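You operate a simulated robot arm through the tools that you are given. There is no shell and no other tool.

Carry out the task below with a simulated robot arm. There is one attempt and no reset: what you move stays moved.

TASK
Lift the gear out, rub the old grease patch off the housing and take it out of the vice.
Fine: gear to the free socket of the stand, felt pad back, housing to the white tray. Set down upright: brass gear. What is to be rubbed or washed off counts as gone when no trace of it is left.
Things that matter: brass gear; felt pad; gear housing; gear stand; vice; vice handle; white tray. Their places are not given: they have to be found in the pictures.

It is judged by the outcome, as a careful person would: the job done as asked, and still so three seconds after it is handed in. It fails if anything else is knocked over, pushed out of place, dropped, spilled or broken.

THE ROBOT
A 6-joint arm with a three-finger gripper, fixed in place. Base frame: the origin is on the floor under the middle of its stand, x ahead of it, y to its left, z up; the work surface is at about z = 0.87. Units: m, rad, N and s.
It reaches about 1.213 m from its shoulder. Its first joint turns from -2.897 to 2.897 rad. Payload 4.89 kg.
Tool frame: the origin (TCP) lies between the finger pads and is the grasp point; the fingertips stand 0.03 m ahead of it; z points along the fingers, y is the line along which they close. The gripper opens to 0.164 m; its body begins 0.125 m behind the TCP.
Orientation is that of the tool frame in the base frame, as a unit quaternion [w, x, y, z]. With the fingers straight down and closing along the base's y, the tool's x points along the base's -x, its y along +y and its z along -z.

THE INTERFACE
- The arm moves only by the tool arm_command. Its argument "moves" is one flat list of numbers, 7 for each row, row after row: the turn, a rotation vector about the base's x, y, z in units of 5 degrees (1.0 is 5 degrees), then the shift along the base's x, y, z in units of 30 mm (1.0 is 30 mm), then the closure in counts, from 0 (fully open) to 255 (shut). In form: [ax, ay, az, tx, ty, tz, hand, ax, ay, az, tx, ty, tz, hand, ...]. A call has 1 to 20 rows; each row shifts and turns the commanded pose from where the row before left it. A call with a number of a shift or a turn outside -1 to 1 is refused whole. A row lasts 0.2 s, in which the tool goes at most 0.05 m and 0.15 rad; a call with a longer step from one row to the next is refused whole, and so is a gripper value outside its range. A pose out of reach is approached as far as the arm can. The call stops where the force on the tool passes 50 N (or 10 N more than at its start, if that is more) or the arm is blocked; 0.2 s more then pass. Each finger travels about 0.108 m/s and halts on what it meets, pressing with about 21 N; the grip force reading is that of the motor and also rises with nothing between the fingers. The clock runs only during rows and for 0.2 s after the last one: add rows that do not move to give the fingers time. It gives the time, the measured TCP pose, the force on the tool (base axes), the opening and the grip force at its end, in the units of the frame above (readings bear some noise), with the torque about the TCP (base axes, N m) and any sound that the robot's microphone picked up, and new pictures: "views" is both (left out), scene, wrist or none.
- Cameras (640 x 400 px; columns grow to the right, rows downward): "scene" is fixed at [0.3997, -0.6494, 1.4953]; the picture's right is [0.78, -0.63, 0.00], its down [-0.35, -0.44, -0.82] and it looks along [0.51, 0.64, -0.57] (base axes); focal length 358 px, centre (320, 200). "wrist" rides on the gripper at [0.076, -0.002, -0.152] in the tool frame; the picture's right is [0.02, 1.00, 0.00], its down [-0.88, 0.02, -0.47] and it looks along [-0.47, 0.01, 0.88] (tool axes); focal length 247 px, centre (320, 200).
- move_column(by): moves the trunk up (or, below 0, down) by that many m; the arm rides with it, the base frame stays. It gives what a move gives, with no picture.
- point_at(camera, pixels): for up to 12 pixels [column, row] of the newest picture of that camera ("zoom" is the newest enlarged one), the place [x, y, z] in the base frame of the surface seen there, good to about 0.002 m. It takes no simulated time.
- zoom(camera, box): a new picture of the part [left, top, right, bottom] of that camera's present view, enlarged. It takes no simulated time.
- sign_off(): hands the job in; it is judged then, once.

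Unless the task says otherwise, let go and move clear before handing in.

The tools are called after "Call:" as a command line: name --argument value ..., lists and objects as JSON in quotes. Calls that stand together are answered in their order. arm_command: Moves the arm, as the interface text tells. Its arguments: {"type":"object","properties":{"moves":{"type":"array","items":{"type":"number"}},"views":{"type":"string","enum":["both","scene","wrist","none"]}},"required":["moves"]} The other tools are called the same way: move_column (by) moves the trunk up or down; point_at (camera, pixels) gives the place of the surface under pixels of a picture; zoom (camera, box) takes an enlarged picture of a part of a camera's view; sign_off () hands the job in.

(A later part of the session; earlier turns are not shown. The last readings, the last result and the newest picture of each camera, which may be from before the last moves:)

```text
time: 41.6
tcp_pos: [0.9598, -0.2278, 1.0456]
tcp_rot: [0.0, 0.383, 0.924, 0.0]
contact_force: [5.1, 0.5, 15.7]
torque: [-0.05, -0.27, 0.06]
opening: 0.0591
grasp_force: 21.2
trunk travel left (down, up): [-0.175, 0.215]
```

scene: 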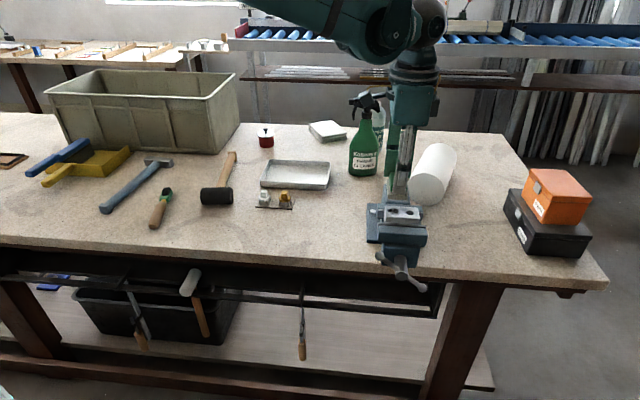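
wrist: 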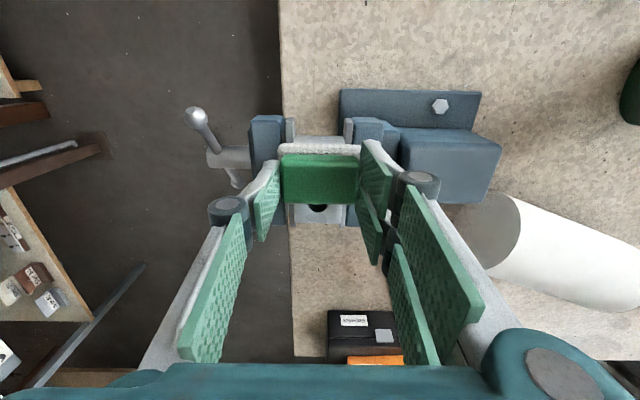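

Contact is made with 15.7 N upward, a good rubbing pressure. I'll rub back and forth about ±14 mm along the housing's length.

Call:
arm_command --moves '[0, 0, 0, 0.17, -0.17, 0, 255, 0, 0, 0, 0.17, -0.17, 0, 255, 0, 0, 0, -0.17, 0.17, 0, 255, 0, 0, 0, -0.17, 0.17, 0, 255, 0, 0, 0, -0.17, 0.17, 0, 255, 0, 0, 0, -0.17, 0.17, 0, 255, 0, 0, 0, 0.17, -0.17, 0, 255, 0, 0, 0, 0.17, -0.17, 0, 255, 0, 0, 0, 0.17, -0.17, 0, 255, 0, 0, 0, 0.17, -0.17, 0, 255, 0, 0, 0, -0.17, 0.17, 0, 255, 0, 0, 0, -0.17, 0.17, 0, 255]' --views "both"

```text
time: 44.2
tcp_pos: [0.9612, -0.2293, 1.0441]
tcp_rot: [0.0, 0.383, 0.924, 0.0]
contact_force: [-0.5, -0.2, 2.2]
torque: [0.29, 0.04, 0.04]
opening: 0.059
grasp_force: 21.5
trunk travel left (down, up): [-0.175, 0.215]
```

scene: 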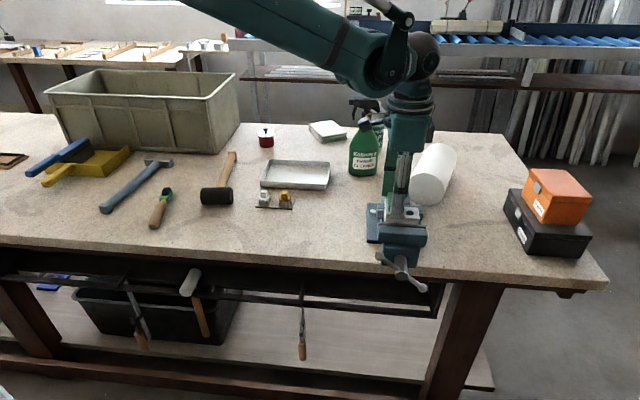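
wrist: 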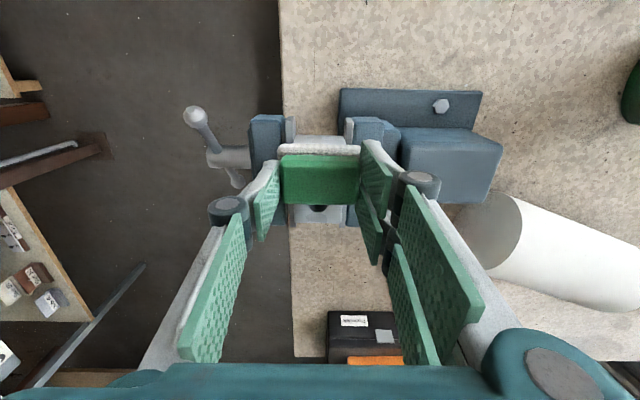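

The normal force dropped to about 2 N, so the pad has settled slightly in the grip. I'll check its attitude in the scene before pressing again.

Call:
zoom --camera "scene" --box '[360, 150, 440, 230]'

Call:
zoom --camera "wrist" --box '[240, 100, 400, 240]'

```text
5.00 times, centred on (400, 190) of scene
```

zoom: 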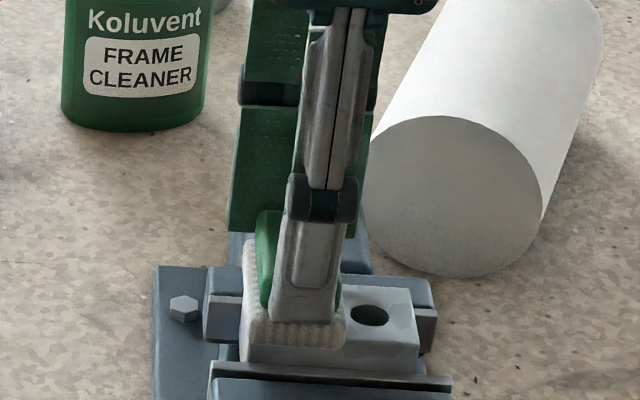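

```text
2.86 times, centred on (320, 170) of wrist
```

zoom: 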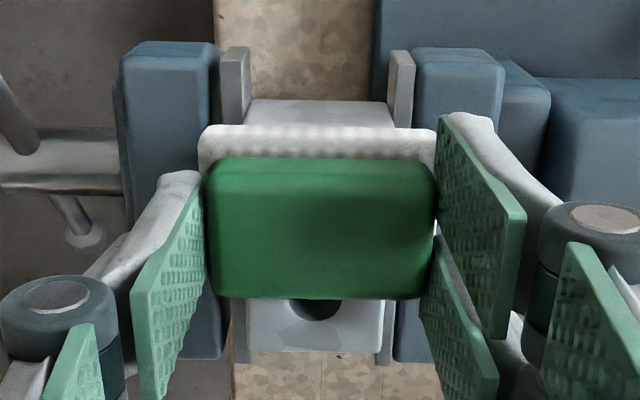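

The pad is still flat and level on the housing. I'll press about 1 mm more and rub both lengthwise and crosswise.

Call:
arm_command --moves '[0, 0, 0, 0, 0, -0.03, 255, 0, 0, 0, 0.12, 0.12, 0, 255, 0, 0, 0, 0.12, 0.12, 0, 255, 0, 0, 0, -0.12, -0.12, 0, 255, 0, 0, 0, -0.12, -0.12, 0, 255, 0, 0, 0, -0.12, -0.12, 0, 255, 0, 0, 0, -0.12, -0.12, 0, 255, 0, 0, 0, 0.12, 0.12, 0, 255, 0, 0, 0, 0.12, 0.12, 0, 255]' --views "none"

Call:
arm_command --moves '[0, 0, 0, 0, 0, -0.02, 255, 0, 0, 0, 0.17, -0.17, 0, 255, 0, 0, 0, 0.17, -0.17, 0, 255, 0, 0, 0, -0.17, 0.17, 0, 255, 0, 0, 0, -0.17, 0.17, 0, 255, 0, 0, 0, -0.17, 0.17, 0, 255, 0, 0, 0, -0.17, 0.17, 0, 255, 0, 0, 0, 0.17, -0.17, 0, 255, 0, 0, 0, 0.17, -0.17, 0, 255, 0, 0, 0, 0.17, -0.17, 0, 255, 0, 0, 0, 0.17, -0.17, 0, 255, 0, 0, 0, -0.17, 0.17, 0, 255, 0, 0, 0, -0.17, 0.17, 0, 255]' --views "none"

```text
time: 46.2
tcp_pos: [0.9605, -0.2274, 1.0455]
tcp_rot: [0.0, 0.383, 0.924, 0.0]
contact_force: [-1.7, -1.3, 5.6]
torque: [-0.06, 0.05, -0.04]
opening: 0.0591
grasp_force: 21.1
trunk travel left (down, up): [-0.175, 0.215]
```

```text
time: 49.0
tcp_pos: [0.961, -0.2282, 1.0439]
tcp_rot: [0.0, 0.383, 0.924, 0.0]
contact_force: [-0.2, -1.4, 4.1]
torque: [0.09, 0.02, 0.0]
opening: 0.0595
grasp_force: 21.2
trunk travel left (down, up): [-0.175, 0.215]
```

The rubbing passes are done at about 4–6 N. I'll lift the pad and shift it aside so the camera can see the patch.

Call:
arm_command --moves '[0, 0, 0, 0, 0, 0.6, 255, 0, 0, 0, 0, 0, 0.9, 255, 0, 0, 0, 0.75, -0.75, 0.2, 255, 0, 0, 0, 0.75, -0.75, 0, 255, 0, 0, 0, 0, 0, 0, 255]' --views "both"

Call:
zoom --camera "wrist" --box '[260, 60, 380, 180]'

Call:
zoom --camera "scene" --box '[365, 190, 435, 235]'

```text
time: 50.2
tcp_pos: [1.0066, -0.2734, 1.0931]
tcp_rot: [0.0, 0.383, 0.924, 0.0]
contact_force: [0.1, -0.1, -1.7]
torque: [0.04, 0.09, 0.0]
opening: 0.0593
grasp_force: 21.1
trunk travel left (down, up): [-0.175, 0.215]
```

scene: 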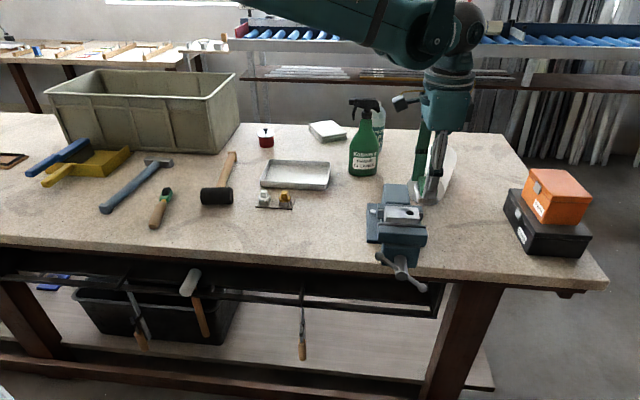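
wrist: 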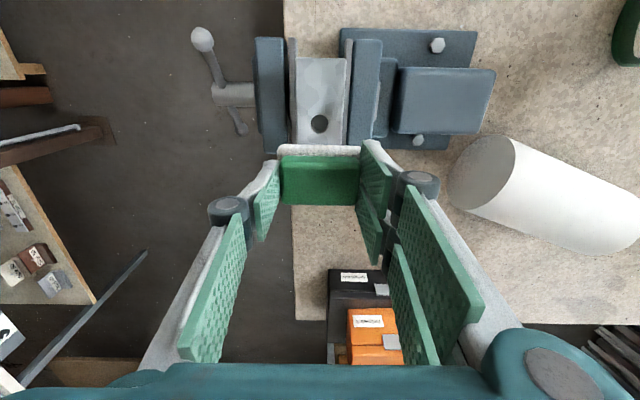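

```text
3.33 times, centred on (320, 120) of wrist
```

zoom: 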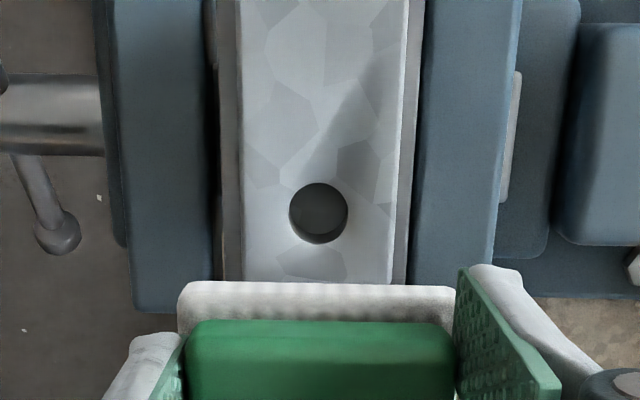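

```text
8.89 times, centred on (400, 212) of scene
```

zoom: 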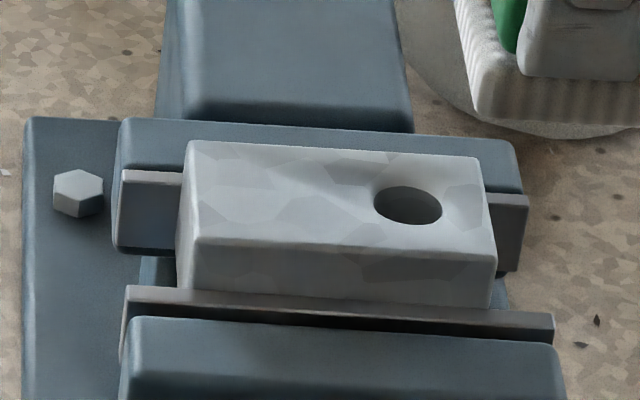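

The dark patch appears to be gone. I'm zooming closer to look for any faint trace where it was.

Call:
zoom --camera "wrist" --box '[290, 50, 355, 105]'

Call:
zoom --camera "scene" --box '[380, 200, 410, 222]'

```text
7.27 times, centred on (322, 78) of wrist
```

zoom: 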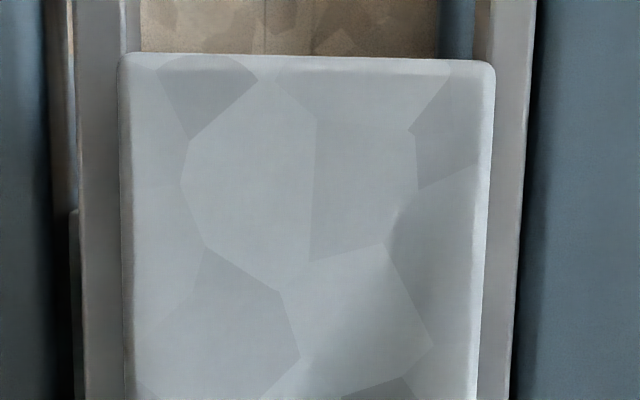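

```text
16.00 times, centred on (395, 211) of scene
```

zoom: 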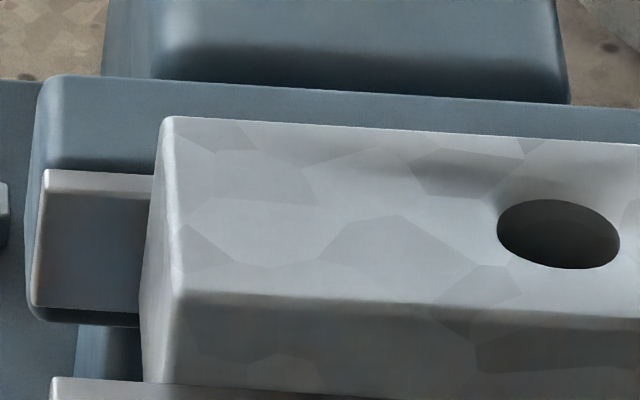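

No trace of grease is left, only the metal's facet shading. I'll carry the felt pad back to above its original place at (0.9335, -0.029).

Call:
arm_command --moves '[0, 0, 0, -0.2686, 0.9097, 0, 255, 0, 0, 0, -0.2686, 0.9097, 0, 255, 0, 0, 0, -0.2686, 0.9097, 0, 255, 0, 0, 0, -0.2686, 0.9097, 0, 255, 0, 0, 0, -0.2686, 0.9097, 0, 255, 0, 0, 0, -0.2686, 0.9097, 0, 255, 0, 0, 0, -0.2686, 0.9097, 0, 255, 0, 0, 0, -0.2686, 0.9097, 0, 255, 0, 0, 0, -0.2686, 0.9097, 0, 255, 0, 0, 0, 0, 0, -0.9, 255, 0, 0, 0, 0, 0, -0.9, 255, 0, 0, 0, 0, 0, -0.9, 255, 0, 0, 0, 0, 0, -0.9, 255, 0, 0, 0, 0, 0, -0.9, 255, 0, 0, 0, 0, 0, -0.8, 255, 0, 0, 0, 0, 0, 0, 255]' --views "both"

Call:
zoom --camera "scene" --box '[300, 180, 360, 230]'

Call:
zoom --camera "wrist" --box '[240, 110, 400, 260]'

```text
time: 53.6
tcp_pos: [0.9338, -0.0264, 0.9342]
tcp_rot: [0.0, 0.383, 0.924, -0.001]
contact_force: [-0.3, -0.3, -0.5]
torque: [-0.01, 0.01, 0.01]
opening: 0.0592
grasp_force: 20.8
trunk travel left (down, up): [-0.175, 0.215]
```

scene: 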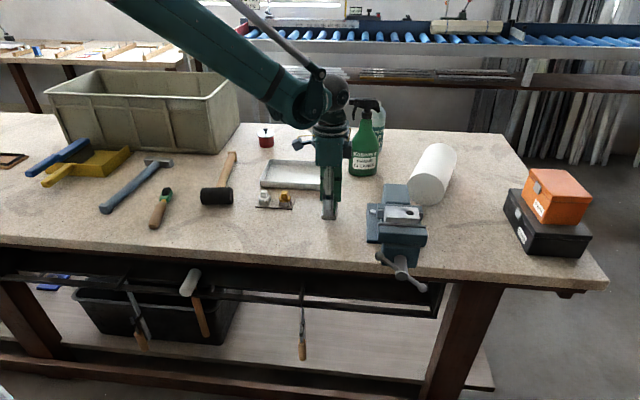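
wrist: 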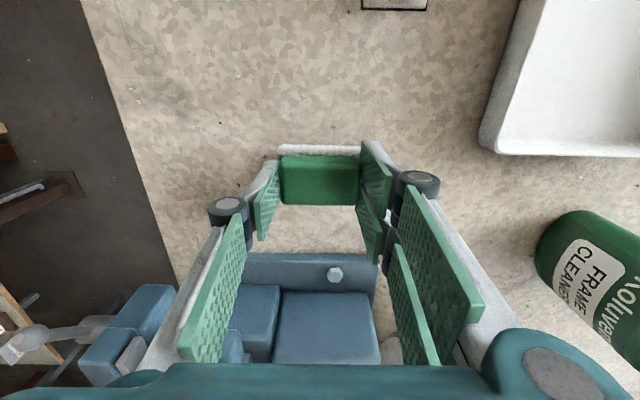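

```text
8.00 times, centred on (330, 205) of scene
```

zoom: 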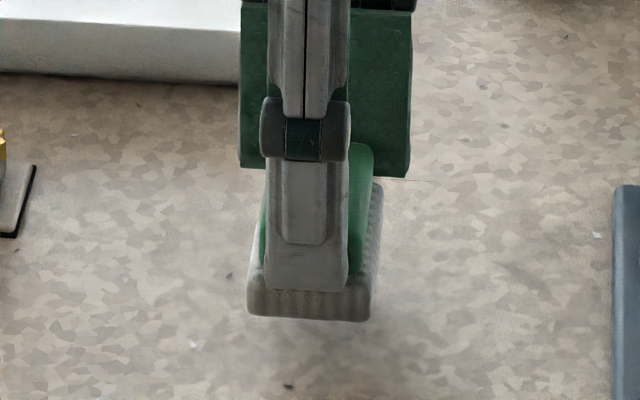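

```text
2.67 times, centred on (320, 185) of wrist
```

zoom: 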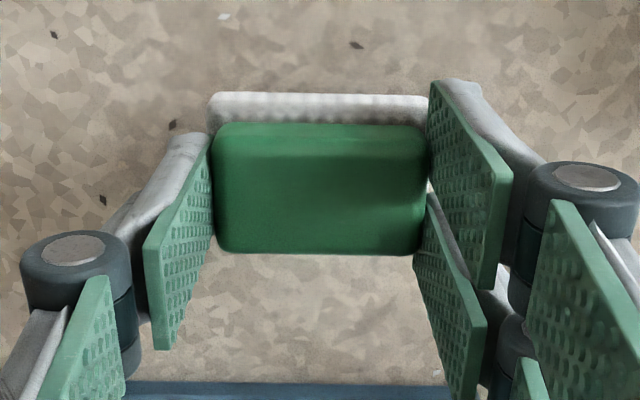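

The pad is directly over its original place, with the felt bottom about 16 mm up. I'll lower in small steps until contact.

Call:
arm_command --moves '[0, 0, 0, 0, 0, -0.3, 255, 0, 0, 0, 0, 0, -0.15, 255, 0, 0, 0, 0, 0, -0.08, 255, 0, 0, 0, 0, 0, 0, 255]' --views "none"

Call:
arm_command --moves '[0, 0, 0, 0, 0, -0.04, 255, 0, 0, 0, 0, 0, 0, 255]' --views "none"

```text
time: 54.6
tcp_pos: [0.9342, -0.0275, 0.9194]
tcp_rot: [0.0, 0.383, 0.924, 0.0]
contact_force: [0.0, 0.1, -0.4]
torque: [-0.01, 0.03, -0.02]
opening: 0.0592
grasp_force: 21.1
trunk travel left (down, up): [-0.175, 0.215]
```

```text
time: 55.2
tcp_pos: [0.9331, -0.0273, 0.9175]
tcp_rot: [0.0, 0.383, 0.924, 0.0]
contact_force: [-0.1, 0.6, 1.4]
torque: [0.06, -0.03, 0.01]
opening: 0.0594
grasp_force: 20.8
trunk travel left (down, up): [-0.175, 0.215]
```

A first light touch of 1.4 N shows at z≈0.918. I'll lower another 0.6 mm, then open and rise.

Call:
arm_command --moves '[0, 0, 0, 0, 0, -0.02, 255, 0, 0, 0, 0, 0, 0, 160, 0, 0, 0, 0, 0, 0, 150, 0, 0, 0, 0, 0, 0, 138, 0, 0, 0, 0, 0, 0, 138, 0, 0, 0, 0, 0, 0.4, 138, 0, 0, 0, 0, 0, 0.9, 138, 0, 0, 0, 0, 0, 0.9, 138, 0, 0, 0, 0, 0, 0.9, 138, 0, 0, 0, 0, 0, 0.9, 138, 0, 0, 0, 0, 0, 0, 138]' --views "both"

Call:
zoom --camera "scene" --box '[310, 195, 350, 230]'

Call:
point_at --camera "zoom" --pixels '[[262, 92], [388, 97], [378, 210], [245, 205], [315, 150], [225, 285], [385, 300], [402, 160]]'

```text
time: 57.6
tcp_pos: [0.9328, -0.0284, 1.0388]
tcp_rot: [0.0, 0.382, 0.924, 0.0]
contact_force: [-1.3, -0.1, -0.1]
torque: [0.01, -0.06, 0.03]
opening: 0.0751
grasp_force: 0.1
trunk travel left (down, up): [-0.175, 0.215]
```

scene: 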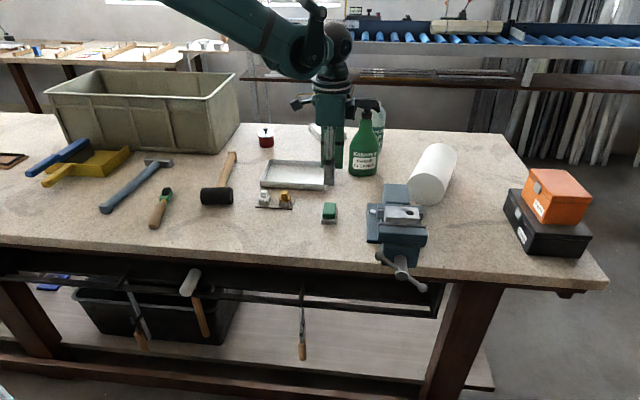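
wrist: 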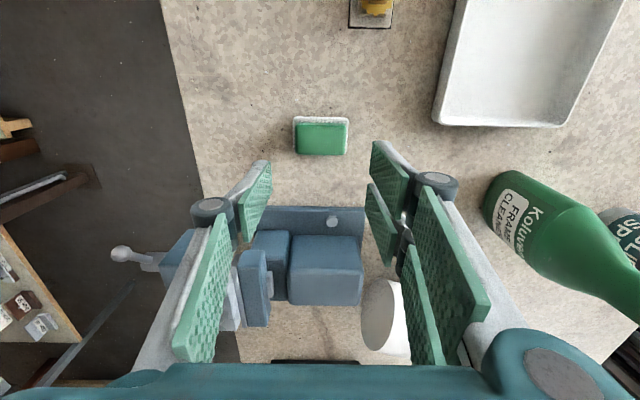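

```text
11.43 times, centred on (330, 212) of scene
```

zoom: 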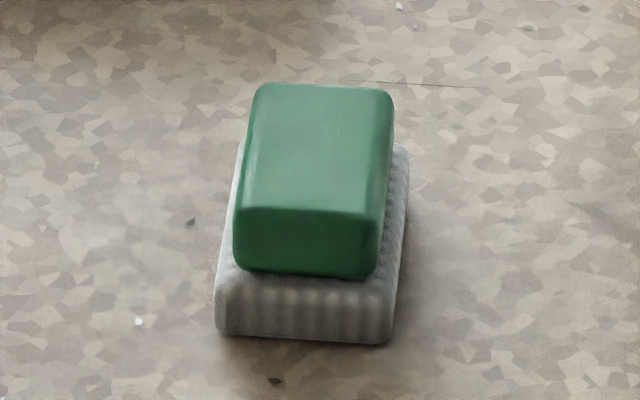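

```text
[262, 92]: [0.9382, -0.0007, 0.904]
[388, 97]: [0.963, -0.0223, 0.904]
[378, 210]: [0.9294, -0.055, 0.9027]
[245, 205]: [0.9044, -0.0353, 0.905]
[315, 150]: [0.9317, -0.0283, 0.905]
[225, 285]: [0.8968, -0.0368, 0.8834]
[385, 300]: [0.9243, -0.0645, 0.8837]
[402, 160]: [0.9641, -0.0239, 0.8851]
```

The pad is back within about 1 mm of where it started. Now the vice: I'll measure the screw hub, handle bar and ball ends to plan how to turn it.

Call:
zoom --camera "scene" --box '[370, 230, 435, 290]'

```text
6.67 times, centred on (402, 260) of scene
```

zoom: 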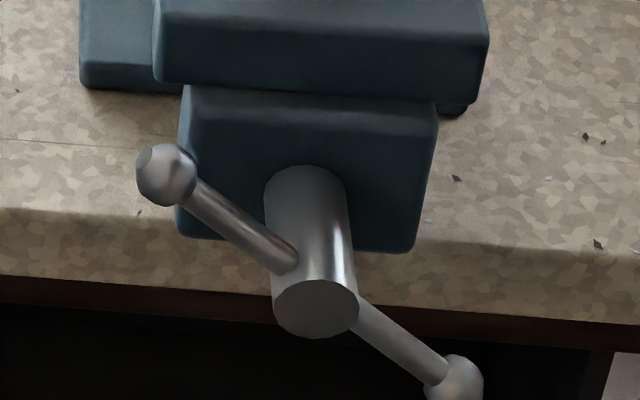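

Call:
point_at --camera "zoom" --pixels '[[165, 175], [145, 180], [190, 175], [315, 305], [285, 305], [350, 305], [315, 285], [315, 330], [305, 175], [310, 240], [240, 230], [460, 380]]'

Call:
point_at --camera "zoom" --pixels '[[210, 200], [285, 260], [380, 325], [430, 365], [235, 130], [380, 130], [230, 220], [390, 220], [275, 220], [345, 220], [300, 60], [470, 60]]'

```text
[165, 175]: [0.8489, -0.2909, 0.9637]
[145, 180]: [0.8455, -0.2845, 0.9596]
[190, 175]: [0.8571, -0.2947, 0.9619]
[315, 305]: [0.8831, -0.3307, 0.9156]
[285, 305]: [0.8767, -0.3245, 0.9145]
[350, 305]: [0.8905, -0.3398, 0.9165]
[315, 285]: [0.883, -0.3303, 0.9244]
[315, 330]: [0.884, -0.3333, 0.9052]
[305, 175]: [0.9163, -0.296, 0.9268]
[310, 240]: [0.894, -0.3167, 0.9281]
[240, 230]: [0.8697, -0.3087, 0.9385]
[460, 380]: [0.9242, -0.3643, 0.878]
```

```text
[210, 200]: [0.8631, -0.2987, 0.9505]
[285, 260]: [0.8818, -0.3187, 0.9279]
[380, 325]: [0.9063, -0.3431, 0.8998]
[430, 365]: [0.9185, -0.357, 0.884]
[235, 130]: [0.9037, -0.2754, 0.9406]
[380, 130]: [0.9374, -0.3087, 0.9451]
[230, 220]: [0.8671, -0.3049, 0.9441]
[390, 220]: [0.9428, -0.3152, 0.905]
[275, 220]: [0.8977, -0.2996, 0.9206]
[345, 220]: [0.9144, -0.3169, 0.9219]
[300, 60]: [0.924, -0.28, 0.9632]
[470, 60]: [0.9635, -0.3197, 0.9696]
```

The handle's screw axis is at about (0.884, -0.332, 0.916). The upper ball is near (0.854, -0.2865, 0.957) and the lower ball is opposite, at a radius of about 68 mm. I'll move above the upper ball in the present orientation, which straddles the bar, and look.

Call:
arm_command --moves '[0, 0, 0, -0.294, -0.9544, 0.15, 150, 0, 0, 0, -0.294, -0.9544, 0.15, 160, 0, 0, 0, -0.294, -0.9544, 0.15, 165, 0, 0, 0, -0.294, -0.9544, 0.15, 165, 0, 0, 0, -0.294, -0.9544, 0.15, 165, 0, 0, 0, -0.294, -0.9544, 0.15, 165, 0, 0, 0, -0.294, -0.9544, 0.15, 165, 0, 0, 0, -0.294, -0.9544, 0.15, 165, 0, 0, 0, -0.294, -0.9544, 0.15, 165, 0, 0, 0, 0, 0, 0, 165]' --views "both"

Call:
zoom --camera "wrist" --box '[240, 80, 420, 260]'

```text
time: 59.8
tcp_pos: [0.8536, -0.2867, 1.0808]
tcp_rot: [0.0, 0.383, 0.924, -0.001]
contact_force: [0.1, 0.2, -1.4]
torque: [0.02, -0.04, 0.02]
opening: 0.0581
grasp_force: 0.1
trunk travel left (down, up): [-0.175, 0.215]
```

scene: 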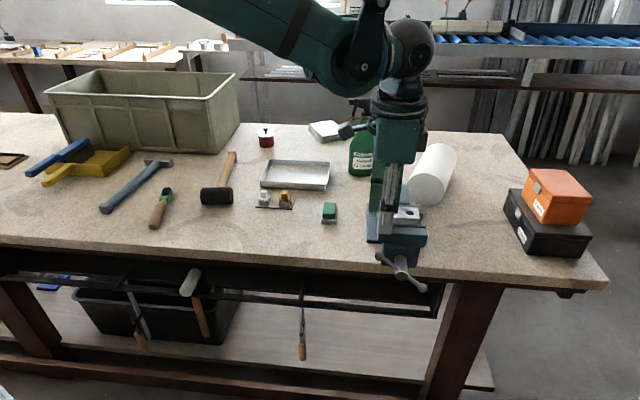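
wrist: 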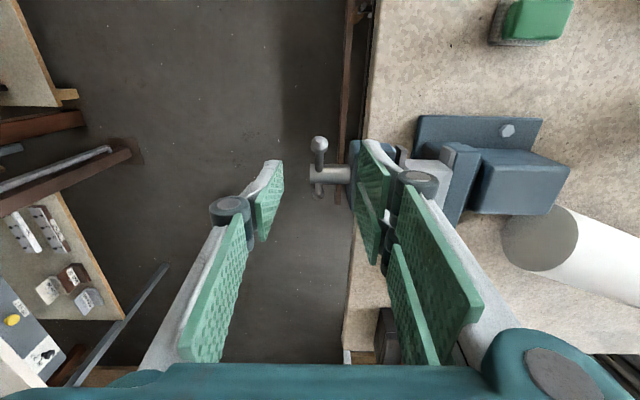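

```text
2.22 times, centred on (330, 170) of wrist
```

zoom: 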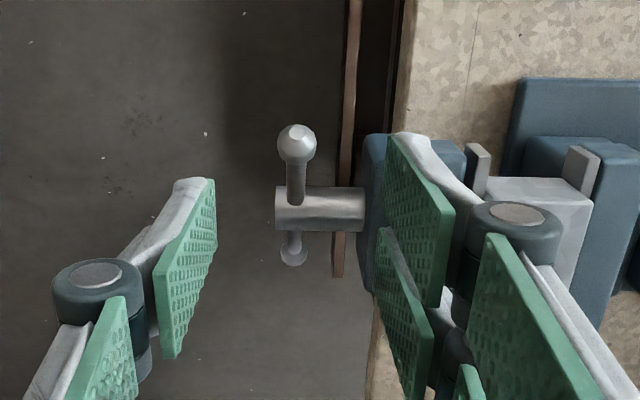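

The ball is at (320, 143) in the wrist view, with the jaw block to its right. I'll measure the ball and the block face precisely so the two-finger side fits between them.

Call:
zoom --camera "wrist" --box '[295, 115, 385, 205]'

Call:
point_at --camera "zoom" --pixels '[[255, 130], [230, 145], [278, 145], [255, 105], [255, 165], [255, 200], [215, 260], [270, 285], [380, 250], [400, 200], [425, 140], [240, 365]]'

```text
4.44 times, centred on (340, 160) of wrist
```

zoom: 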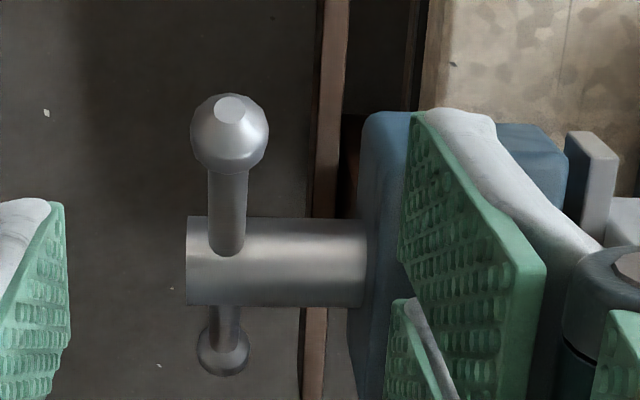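

```text
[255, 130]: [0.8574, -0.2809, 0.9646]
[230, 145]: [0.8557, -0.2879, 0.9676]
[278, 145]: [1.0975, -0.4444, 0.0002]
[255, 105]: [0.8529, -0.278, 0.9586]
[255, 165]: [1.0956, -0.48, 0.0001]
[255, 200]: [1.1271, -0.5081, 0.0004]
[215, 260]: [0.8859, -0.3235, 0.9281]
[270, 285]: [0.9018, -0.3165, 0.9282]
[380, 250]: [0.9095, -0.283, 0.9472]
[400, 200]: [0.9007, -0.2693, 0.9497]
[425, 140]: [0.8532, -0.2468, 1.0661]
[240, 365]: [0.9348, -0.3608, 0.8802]
```

The ball's centre is about (0.856, -0.288, 0.9575) with a radius of about 9.8 mm, and the jaw block's face is 41 mm further along. I'll narrow the opening to 34 mm and descend so the pads straddle the ball.

Call:
arm_command --moves '[0, 0, 0, 0.04, -0.07, 0, 190, 0, 0, 0, 0, 0, 0, 202, 0, 0, 0, 0, 0, -0.9, 202, 0, 0, 0, 0, 0, -0.9, 202, 0, 0, 0, 0, 0, -0.9, 202, 0, 0, 0, 0, 0, -0.4, 202, 0, 0, 0, 0, 0, 0, 202]' --views "both"

Call:
zoom --camera "wrist" --box '[270, 110, 390, 230]'

Call:
zoom --camera "scene" --box '[360, 210, 440, 290]'

```text
time: 61.4
tcp_pos: [0.8536, -0.2885, 0.9865]
tcp_rot: [-0.001, 0.382, 0.924, 0.0]
contact_force: [0.5, 0.3, 0.2]
torque: [-0.01, 0.04, -0.01]
opening: 0.0342
grasp_force: 0.1
trunk travel left (down, up): [-0.175, 0.215]
```

scene: 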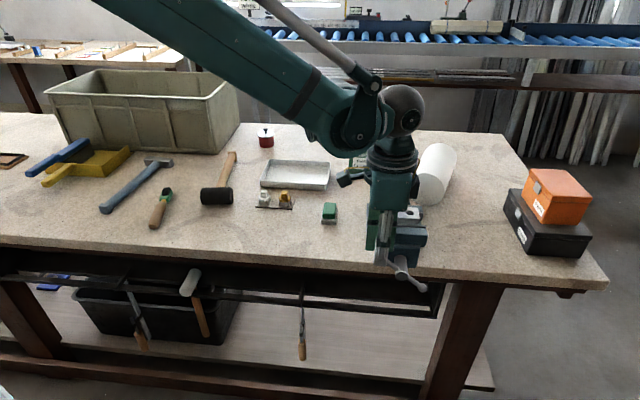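
wrist: 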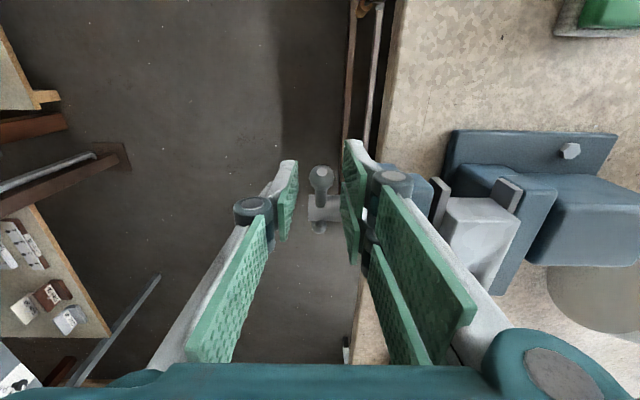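

```text
3.33 times, centred on (330, 170) of wrist
```

zoom: 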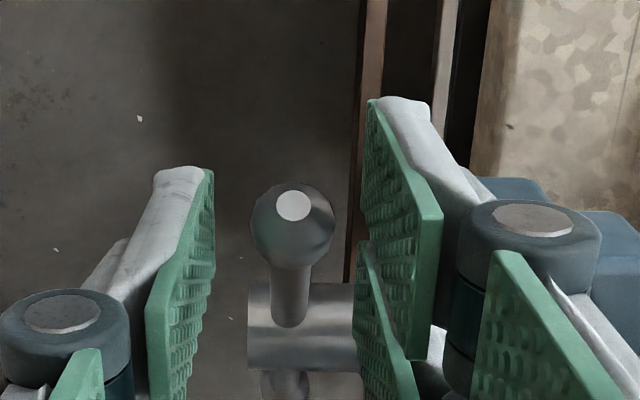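

```text
5.00 times, centred on (400, 250) of scene
```

zoom: 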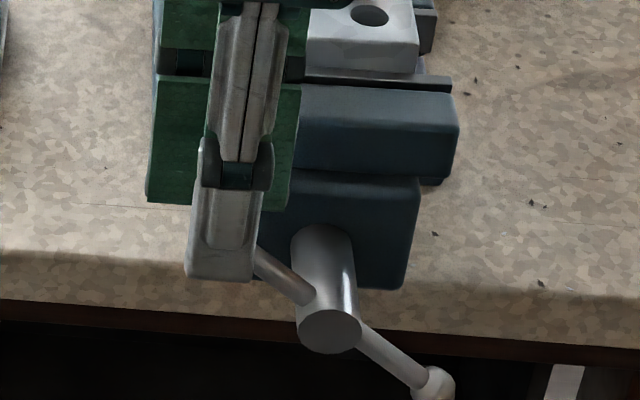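

The ball sits centred between the pads. I'll lower the last 16 mm and close on the ball.

Call:
arm_command --moves '[0, 0, 0, 0, 0, -0.3, 202, 0, 0, 0, 0, 0, -0.22, 202, 0, 0, 0, 0, 0, 0, 215, 0, 0, 0, 0, 0, 0, 225, 0, 0, 0, 0, 0, 0, 255, 0, 0, 0, 0, 0, 0, 255, 0, 0, 0, 0, 0, 0, 255]' --views "both"

Call:
zoom --camera "wrist" --box '[270, 110, 390, 230]'

Call:
zoom --camera "scene" --box '[360, 210, 440, 290]'

```text
time: 63.0
tcp_pos: [0.8544, -0.2876, 0.9698]
tcp_rot: [0.0, 0.383, 0.924, 0.0]
contact_force: [3.3, 3.9, -2.9]
torque: [-0.01, 0.0, -0.17]
opening: 0.0177
grasp_force: 45.2
trunk travel left (down, up): [-0.175, 0.215]
```

scene: 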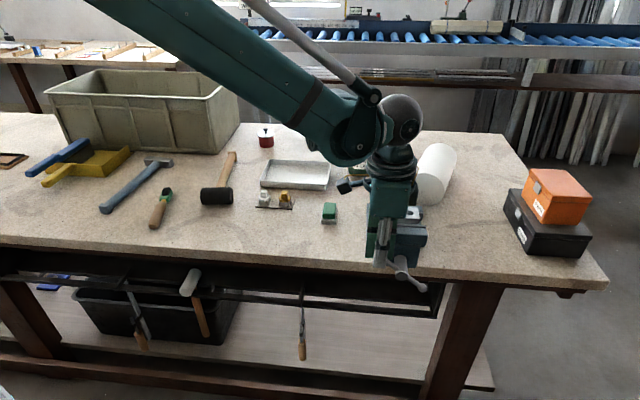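
wrist: 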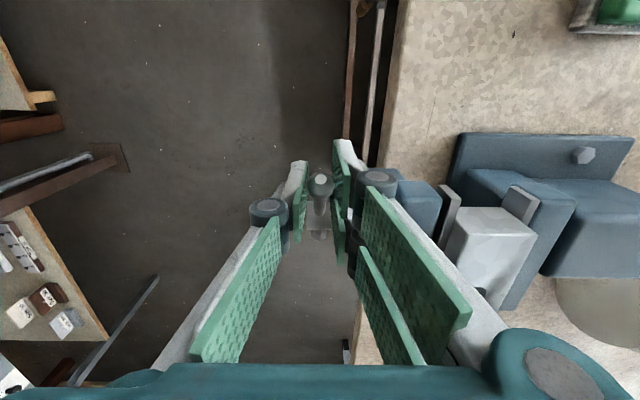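

```text
3.33 times, centred on (330, 170) of wrist
```

zoom: 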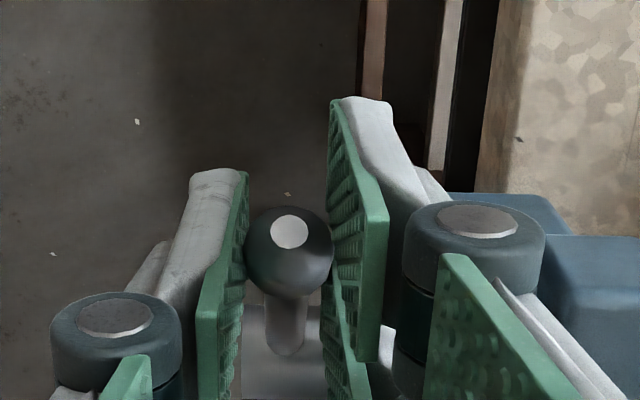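

```text
5.00 times, centred on (400, 250) of scene
```

zoom: 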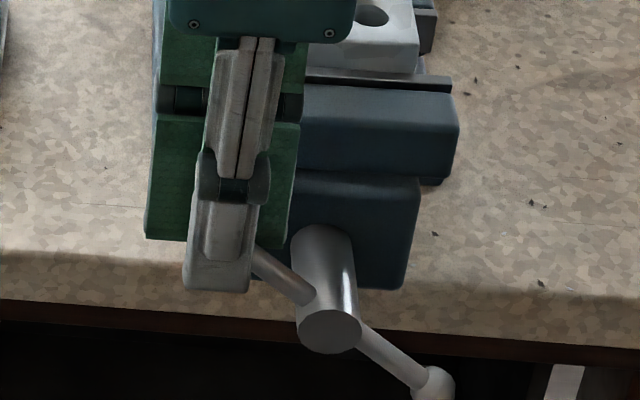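

The ball is gripped. Loosening a right-hand screw means counter-clockwise seen from the handle side, so this upper-left ball goes down. I'll try the first 16° along the arc and read the forces.

Call:
arm_command --moves '[0, 0, 0, -0.064, 0.064, -0.126, 255, 0, 0, 0, -0.064, 0.064, -0.126, 255, 0, 0, 0, -0.051, 0.051, -0.137, 255, 0, 0, 0, -0.051, 0.051, -0.137, 255]' --views "both"

Call:
zoom --camera "scene" --box '[360, 200, 440, 290]'

```text
time: 64.0
tcp_pos: [0.8469, -0.2805, 0.9533]
tcp_rot: [0.0, 0.382, 0.924, -0.001]
contact_force: [22.7, -17.7, 7.1]
torque: [-1.16, -0.77, -0.25]
opening: 0.0179
grasp_force: 44.7
trunk travel left (down, up): [-0.175, 0.215]
```

scene: 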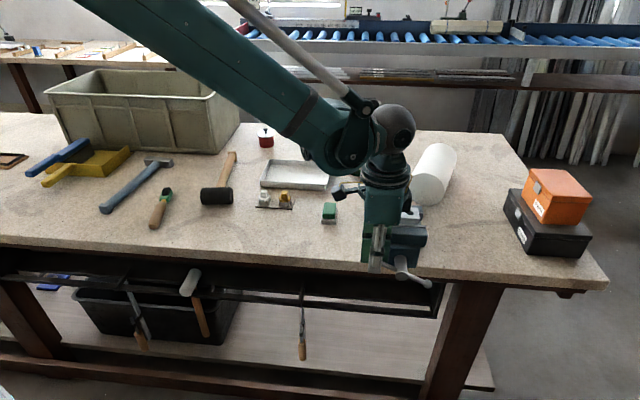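
wrist: 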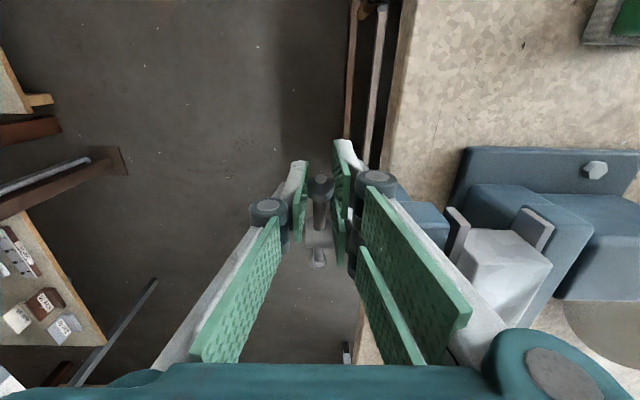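

```text
4.44 times, centred on (400, 245) of scene
```

zoom: 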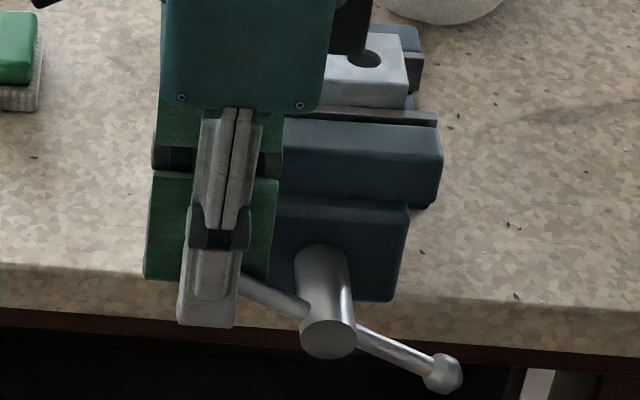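

The handle visibly turned counter-clockwise. The reading has about 23 N pulling outward, so my arc radius is slightly large. I'll measure where the balls and hub are now to correct the arc.

Call:
point_at --camera "zoom" --pixels '[[443, 373], [435, 365], [328, 338], [310, 340], [348, 335], [328, 322], [328, 352], [322, 270], [400, 345], [270, 295]]'

Call:
zoom --camera "wrist" --box '[280, 140, 360, 280]'

Call:
point_at --camera "wrist" --pixels '[[321, 180], [320, 176], [321, 190], [319, 207], [318, 250], [318, 260], [490, 250], [480, 225]]'

```text
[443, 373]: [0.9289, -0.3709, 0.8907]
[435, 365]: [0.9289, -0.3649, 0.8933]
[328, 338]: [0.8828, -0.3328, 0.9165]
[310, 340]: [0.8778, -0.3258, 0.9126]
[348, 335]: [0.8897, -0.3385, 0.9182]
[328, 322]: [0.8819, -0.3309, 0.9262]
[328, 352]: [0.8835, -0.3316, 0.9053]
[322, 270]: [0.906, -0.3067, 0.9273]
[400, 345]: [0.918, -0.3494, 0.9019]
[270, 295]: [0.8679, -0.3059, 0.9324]
```

```text
2.86 times, centred on (320, 210) of wrist
```

zoom: 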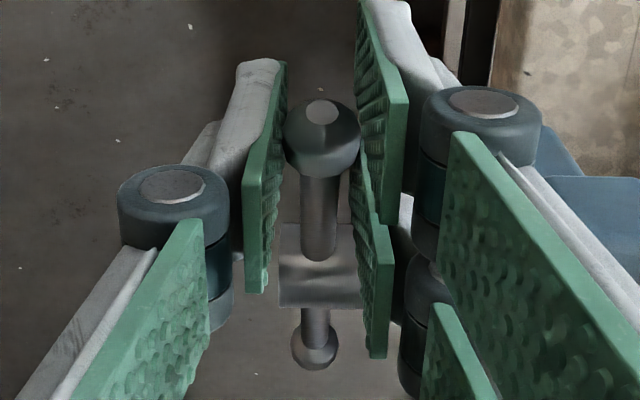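

```text
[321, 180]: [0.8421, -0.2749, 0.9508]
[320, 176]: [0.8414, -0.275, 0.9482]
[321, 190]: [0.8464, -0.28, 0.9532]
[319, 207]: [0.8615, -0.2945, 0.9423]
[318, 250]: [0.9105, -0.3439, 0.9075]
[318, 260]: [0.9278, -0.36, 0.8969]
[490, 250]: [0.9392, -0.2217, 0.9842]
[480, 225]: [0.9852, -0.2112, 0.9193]
```

Hub centre and ball positions fit a circle of radius about 0.0688 around (u=0.8597, z=0.9155), and the handle is now at about 155°. I'll continue along the arc with a slightly reduced outward component.

Call:
arm_command --moves '[0, 0, 0, -0.02, 0.02, -0.168, 255, 0, 0, 0, -0.02, 0.02, -0.168, 255, 0, 0, 0, -0.02, 0.02, -0.176, 255, 0, 0, 0, -0.02, 0.02, -0.176, 255]' --views "both"

Call:
zoom --camera "scene" --box '[360, 200, 440, 290]'

```text
time: 65.0
tcp_pos: [0.8444, -0.278, 0.933]
tcp_rot: [-0.001, 0.383, 0.924, 0.0]
contact_force: [-12.5, 2.5, 18.3]
torque: [-0.61, -0.45, -0.26]
opening: 0.0174
grasp_force: 45.1
trunk travel left (down, up): [-0.175, 0.215]
```

scene: 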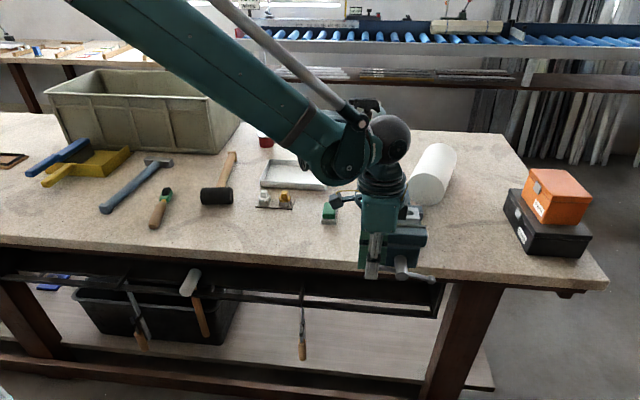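
wrist: 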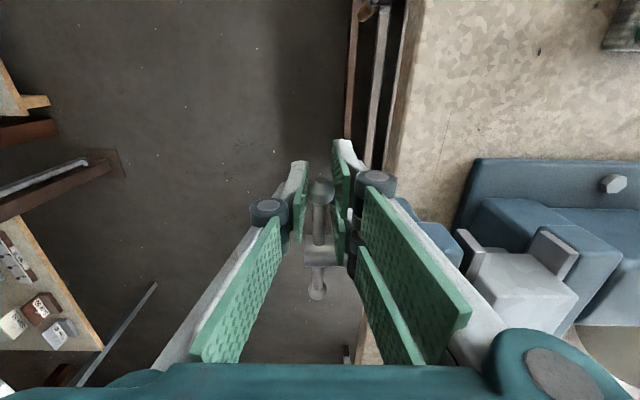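

```text
4.44 times, centred on (400, 245) of scene
```

zoom: 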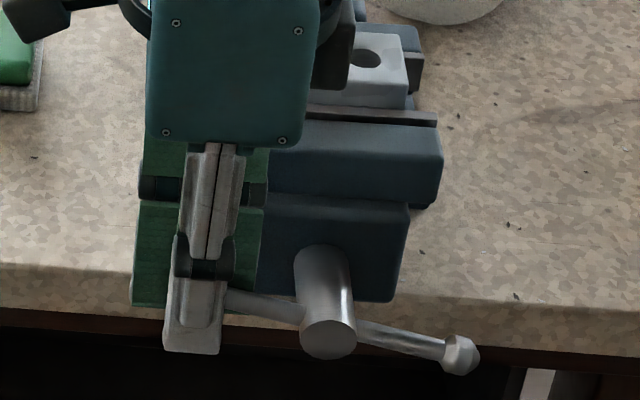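

The handle keeps turning with a steady resistance of about 1.1 N·m. I'm checking clearance between the right knuckle and the jaw before going lower.

Call:
zoom --camera "wrist" --box '[330, 140, 480, 290]'

Call:
point_at --camera "zoom" --pixels '[[240, 130], [275, 130], [285, 160], [330, 240], [345, 215], [370, 250], [395, 250], [300, 190], [420, 240], [560, 300], [500, 310], [440, 290]]'

Call:
zoom --camera "scene" --box '[370, 205, 440, 285]'

```text
2.67 times, centred on (405, 215) of wrist
```

zoom: 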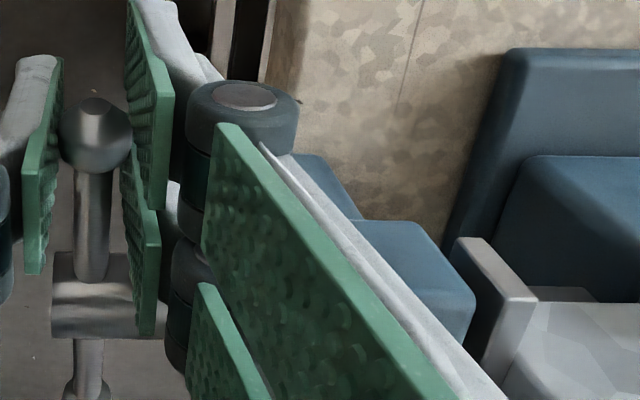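

```text
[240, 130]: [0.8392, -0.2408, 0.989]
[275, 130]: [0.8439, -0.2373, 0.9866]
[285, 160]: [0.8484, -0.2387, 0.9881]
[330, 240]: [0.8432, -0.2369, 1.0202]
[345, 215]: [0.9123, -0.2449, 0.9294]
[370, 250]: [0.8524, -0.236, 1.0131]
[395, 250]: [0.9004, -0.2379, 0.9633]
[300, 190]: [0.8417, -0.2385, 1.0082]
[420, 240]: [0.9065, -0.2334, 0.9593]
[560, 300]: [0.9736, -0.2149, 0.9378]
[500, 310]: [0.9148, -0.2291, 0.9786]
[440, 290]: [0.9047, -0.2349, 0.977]
```

```text
5.00 times, centred on (405, 245) of scene
```

zoom: 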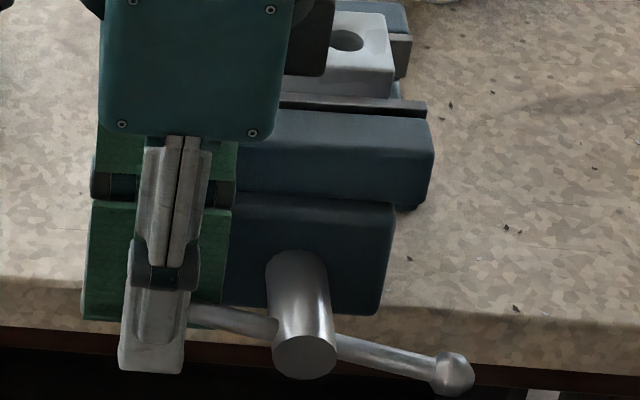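

The knuckle clears the jaw by over 20 mm. I'll continue the arc past horizontal to about 190°.

Call:
arm_command --moves '[0, 0, 0, -0.03, 0.03, -0.167, 255, 0, 0, 0, -0.025, 0.025, -0.167, 255, 0, 0, 0, -0.01, 0.01, -0.167, 255, 0, 0, 0, 0.01, -0.01, -0.167, 255]' --views "both"

Call:
zoom --camera "scene" --box '[360, 200, 440, 290]'

```text
time: 66.0
tcp_pos: [0.8441, -0.2766, 0.915]
tcp_rot: [0.0, 0.382, 0.924, 0.0]
contact_force: [-13.4, -5.9, 18.4]
torque: [-0.68, -0.72, -0.37]
opening: 0.0169
grasp_force: 45.2
trunk travel left (down, up): [-0.175, 0.215]
```

scene: 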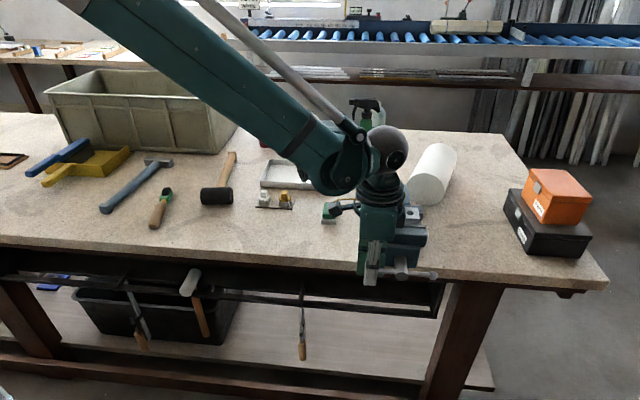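
wrist: 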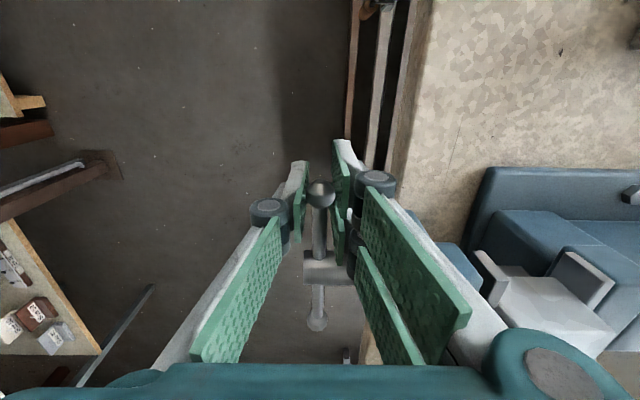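

```text
4.44 times, centred on (400, 245) of scene
```

zoom: 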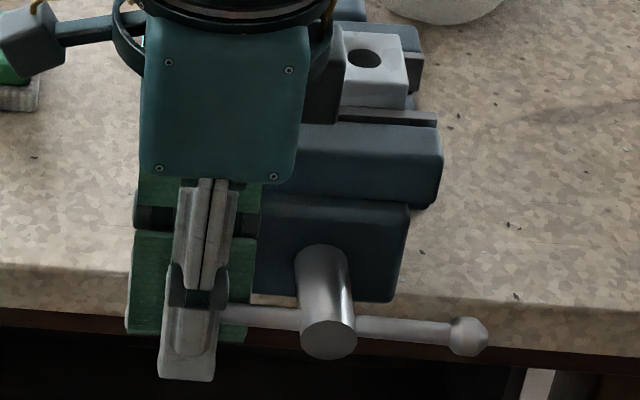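

The bar is now about horizontal (about 190°), with roughly 50° turned. I'll release this ball, rise, and go over to the other ball, now on the right, which can be carried over the top for another half turn.

Call:
arm_command --moves '[0, 0, 0, 0, 0, 0, 220, 0, 0, 0, 0, 0, 0, 202, 0, 0, 0, 0, 0, 0, 202, 0, 0, 0, 0, 0, 0.6, 202, 0, 0, 0, 0, 0, 1, 202, 0, 0, 0, 0, 0, 1, 202, 0, 0, 0, 0, 0, 1, 202, 0, 0, 0, 0.8, -0.8, 0, 202, 0, 0, 0, 0.8, -0.8, 0, 202, 0, 0, 0, 0.8, -0.8, 0, 202, 0, 0, 0, 0.757, -0.76, 0, 202, 0, 0, 0, 0, 0, 0, 202]' --views "both"

Call:
zoom --camera "wrist" --box '[270, 60, 410, 220]'

Call:
zoom --camera "scene" --box '[360, 190, 450, 300]'

```text
time: 68.6
tcp_pos: [0.9392, -0.3707, 1.0211]
tcp_rot: [0.001, 0.383, 0.924, 0.0]
contact_force: [0.9, -0.6, -0.3]
torque: [0.01, 0.07, 0.03]
opening: 0.0342
grasp_force: 0.1
trunk travel left (down, up): [-0.175, 0.215]
```

scene: 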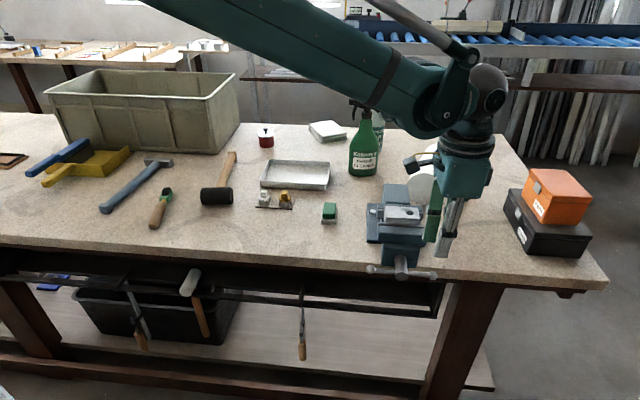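
wrist: 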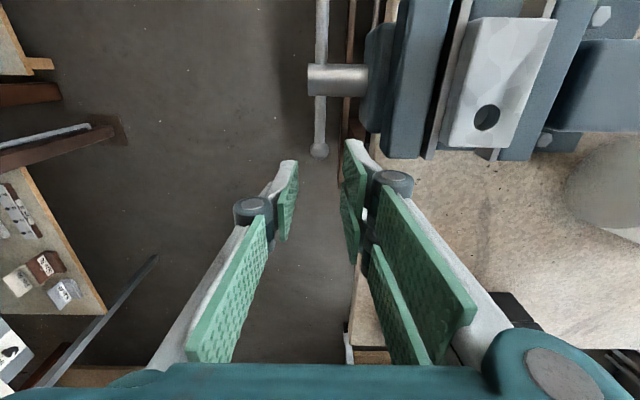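

```text
2.50 times, centred on (340, 140) of wrist
```

zoom: 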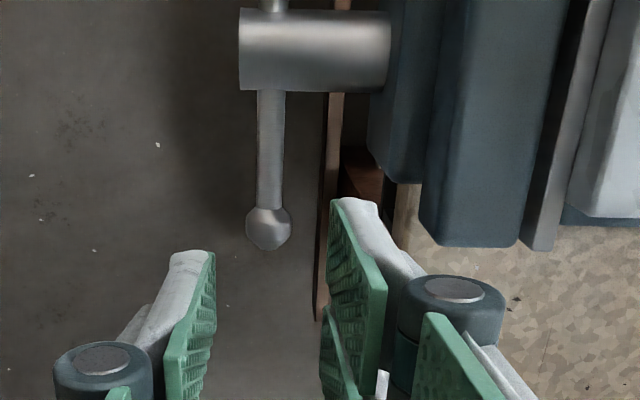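

```text
3.64 times, centred on (405, 245) of scene
```

zoom: 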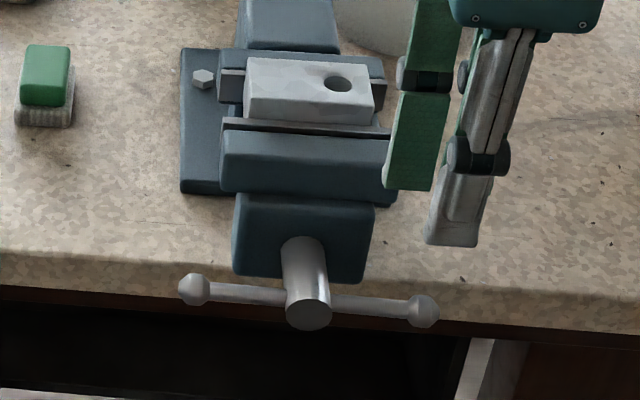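

The handle is now horizontal. I'll check whether the jaw has begun to open by comparing with the earlier close-up.

Call:
zoom --camera "scene" --box '[360, 180, 440, 230]'

Call:
zoom --camera "wrist" --box '[350, 0, 580, 160]'

Call:
point_at --camera "wrist" --pixels '[[320, 148], [313, 148], [326, 148], [320, 100], [338, 80], [320, 20], [462, 60], [452, 60], [436, 60], [520, 30], [400, 60], [560, 60]]'

```text
8.00 times, centred on (400, 205) of scene
```

zoom: 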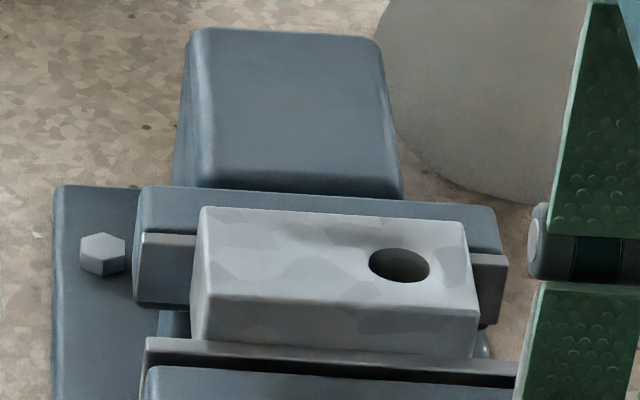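

```text
2.50 times, centred on (465, 80) of wrist
```

zoom: 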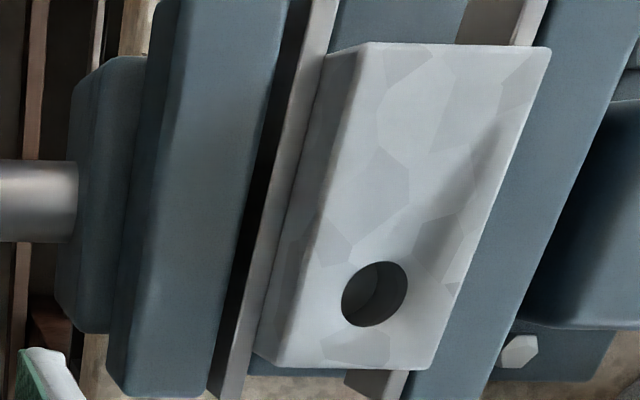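

```text
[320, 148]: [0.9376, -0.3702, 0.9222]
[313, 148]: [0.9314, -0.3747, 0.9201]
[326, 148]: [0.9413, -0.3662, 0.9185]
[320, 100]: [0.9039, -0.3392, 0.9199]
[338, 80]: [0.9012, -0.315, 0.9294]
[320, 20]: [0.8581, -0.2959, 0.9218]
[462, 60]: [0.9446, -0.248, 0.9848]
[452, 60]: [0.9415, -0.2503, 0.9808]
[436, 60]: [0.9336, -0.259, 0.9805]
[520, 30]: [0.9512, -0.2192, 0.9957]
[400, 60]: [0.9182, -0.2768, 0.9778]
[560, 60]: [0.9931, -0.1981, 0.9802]
```

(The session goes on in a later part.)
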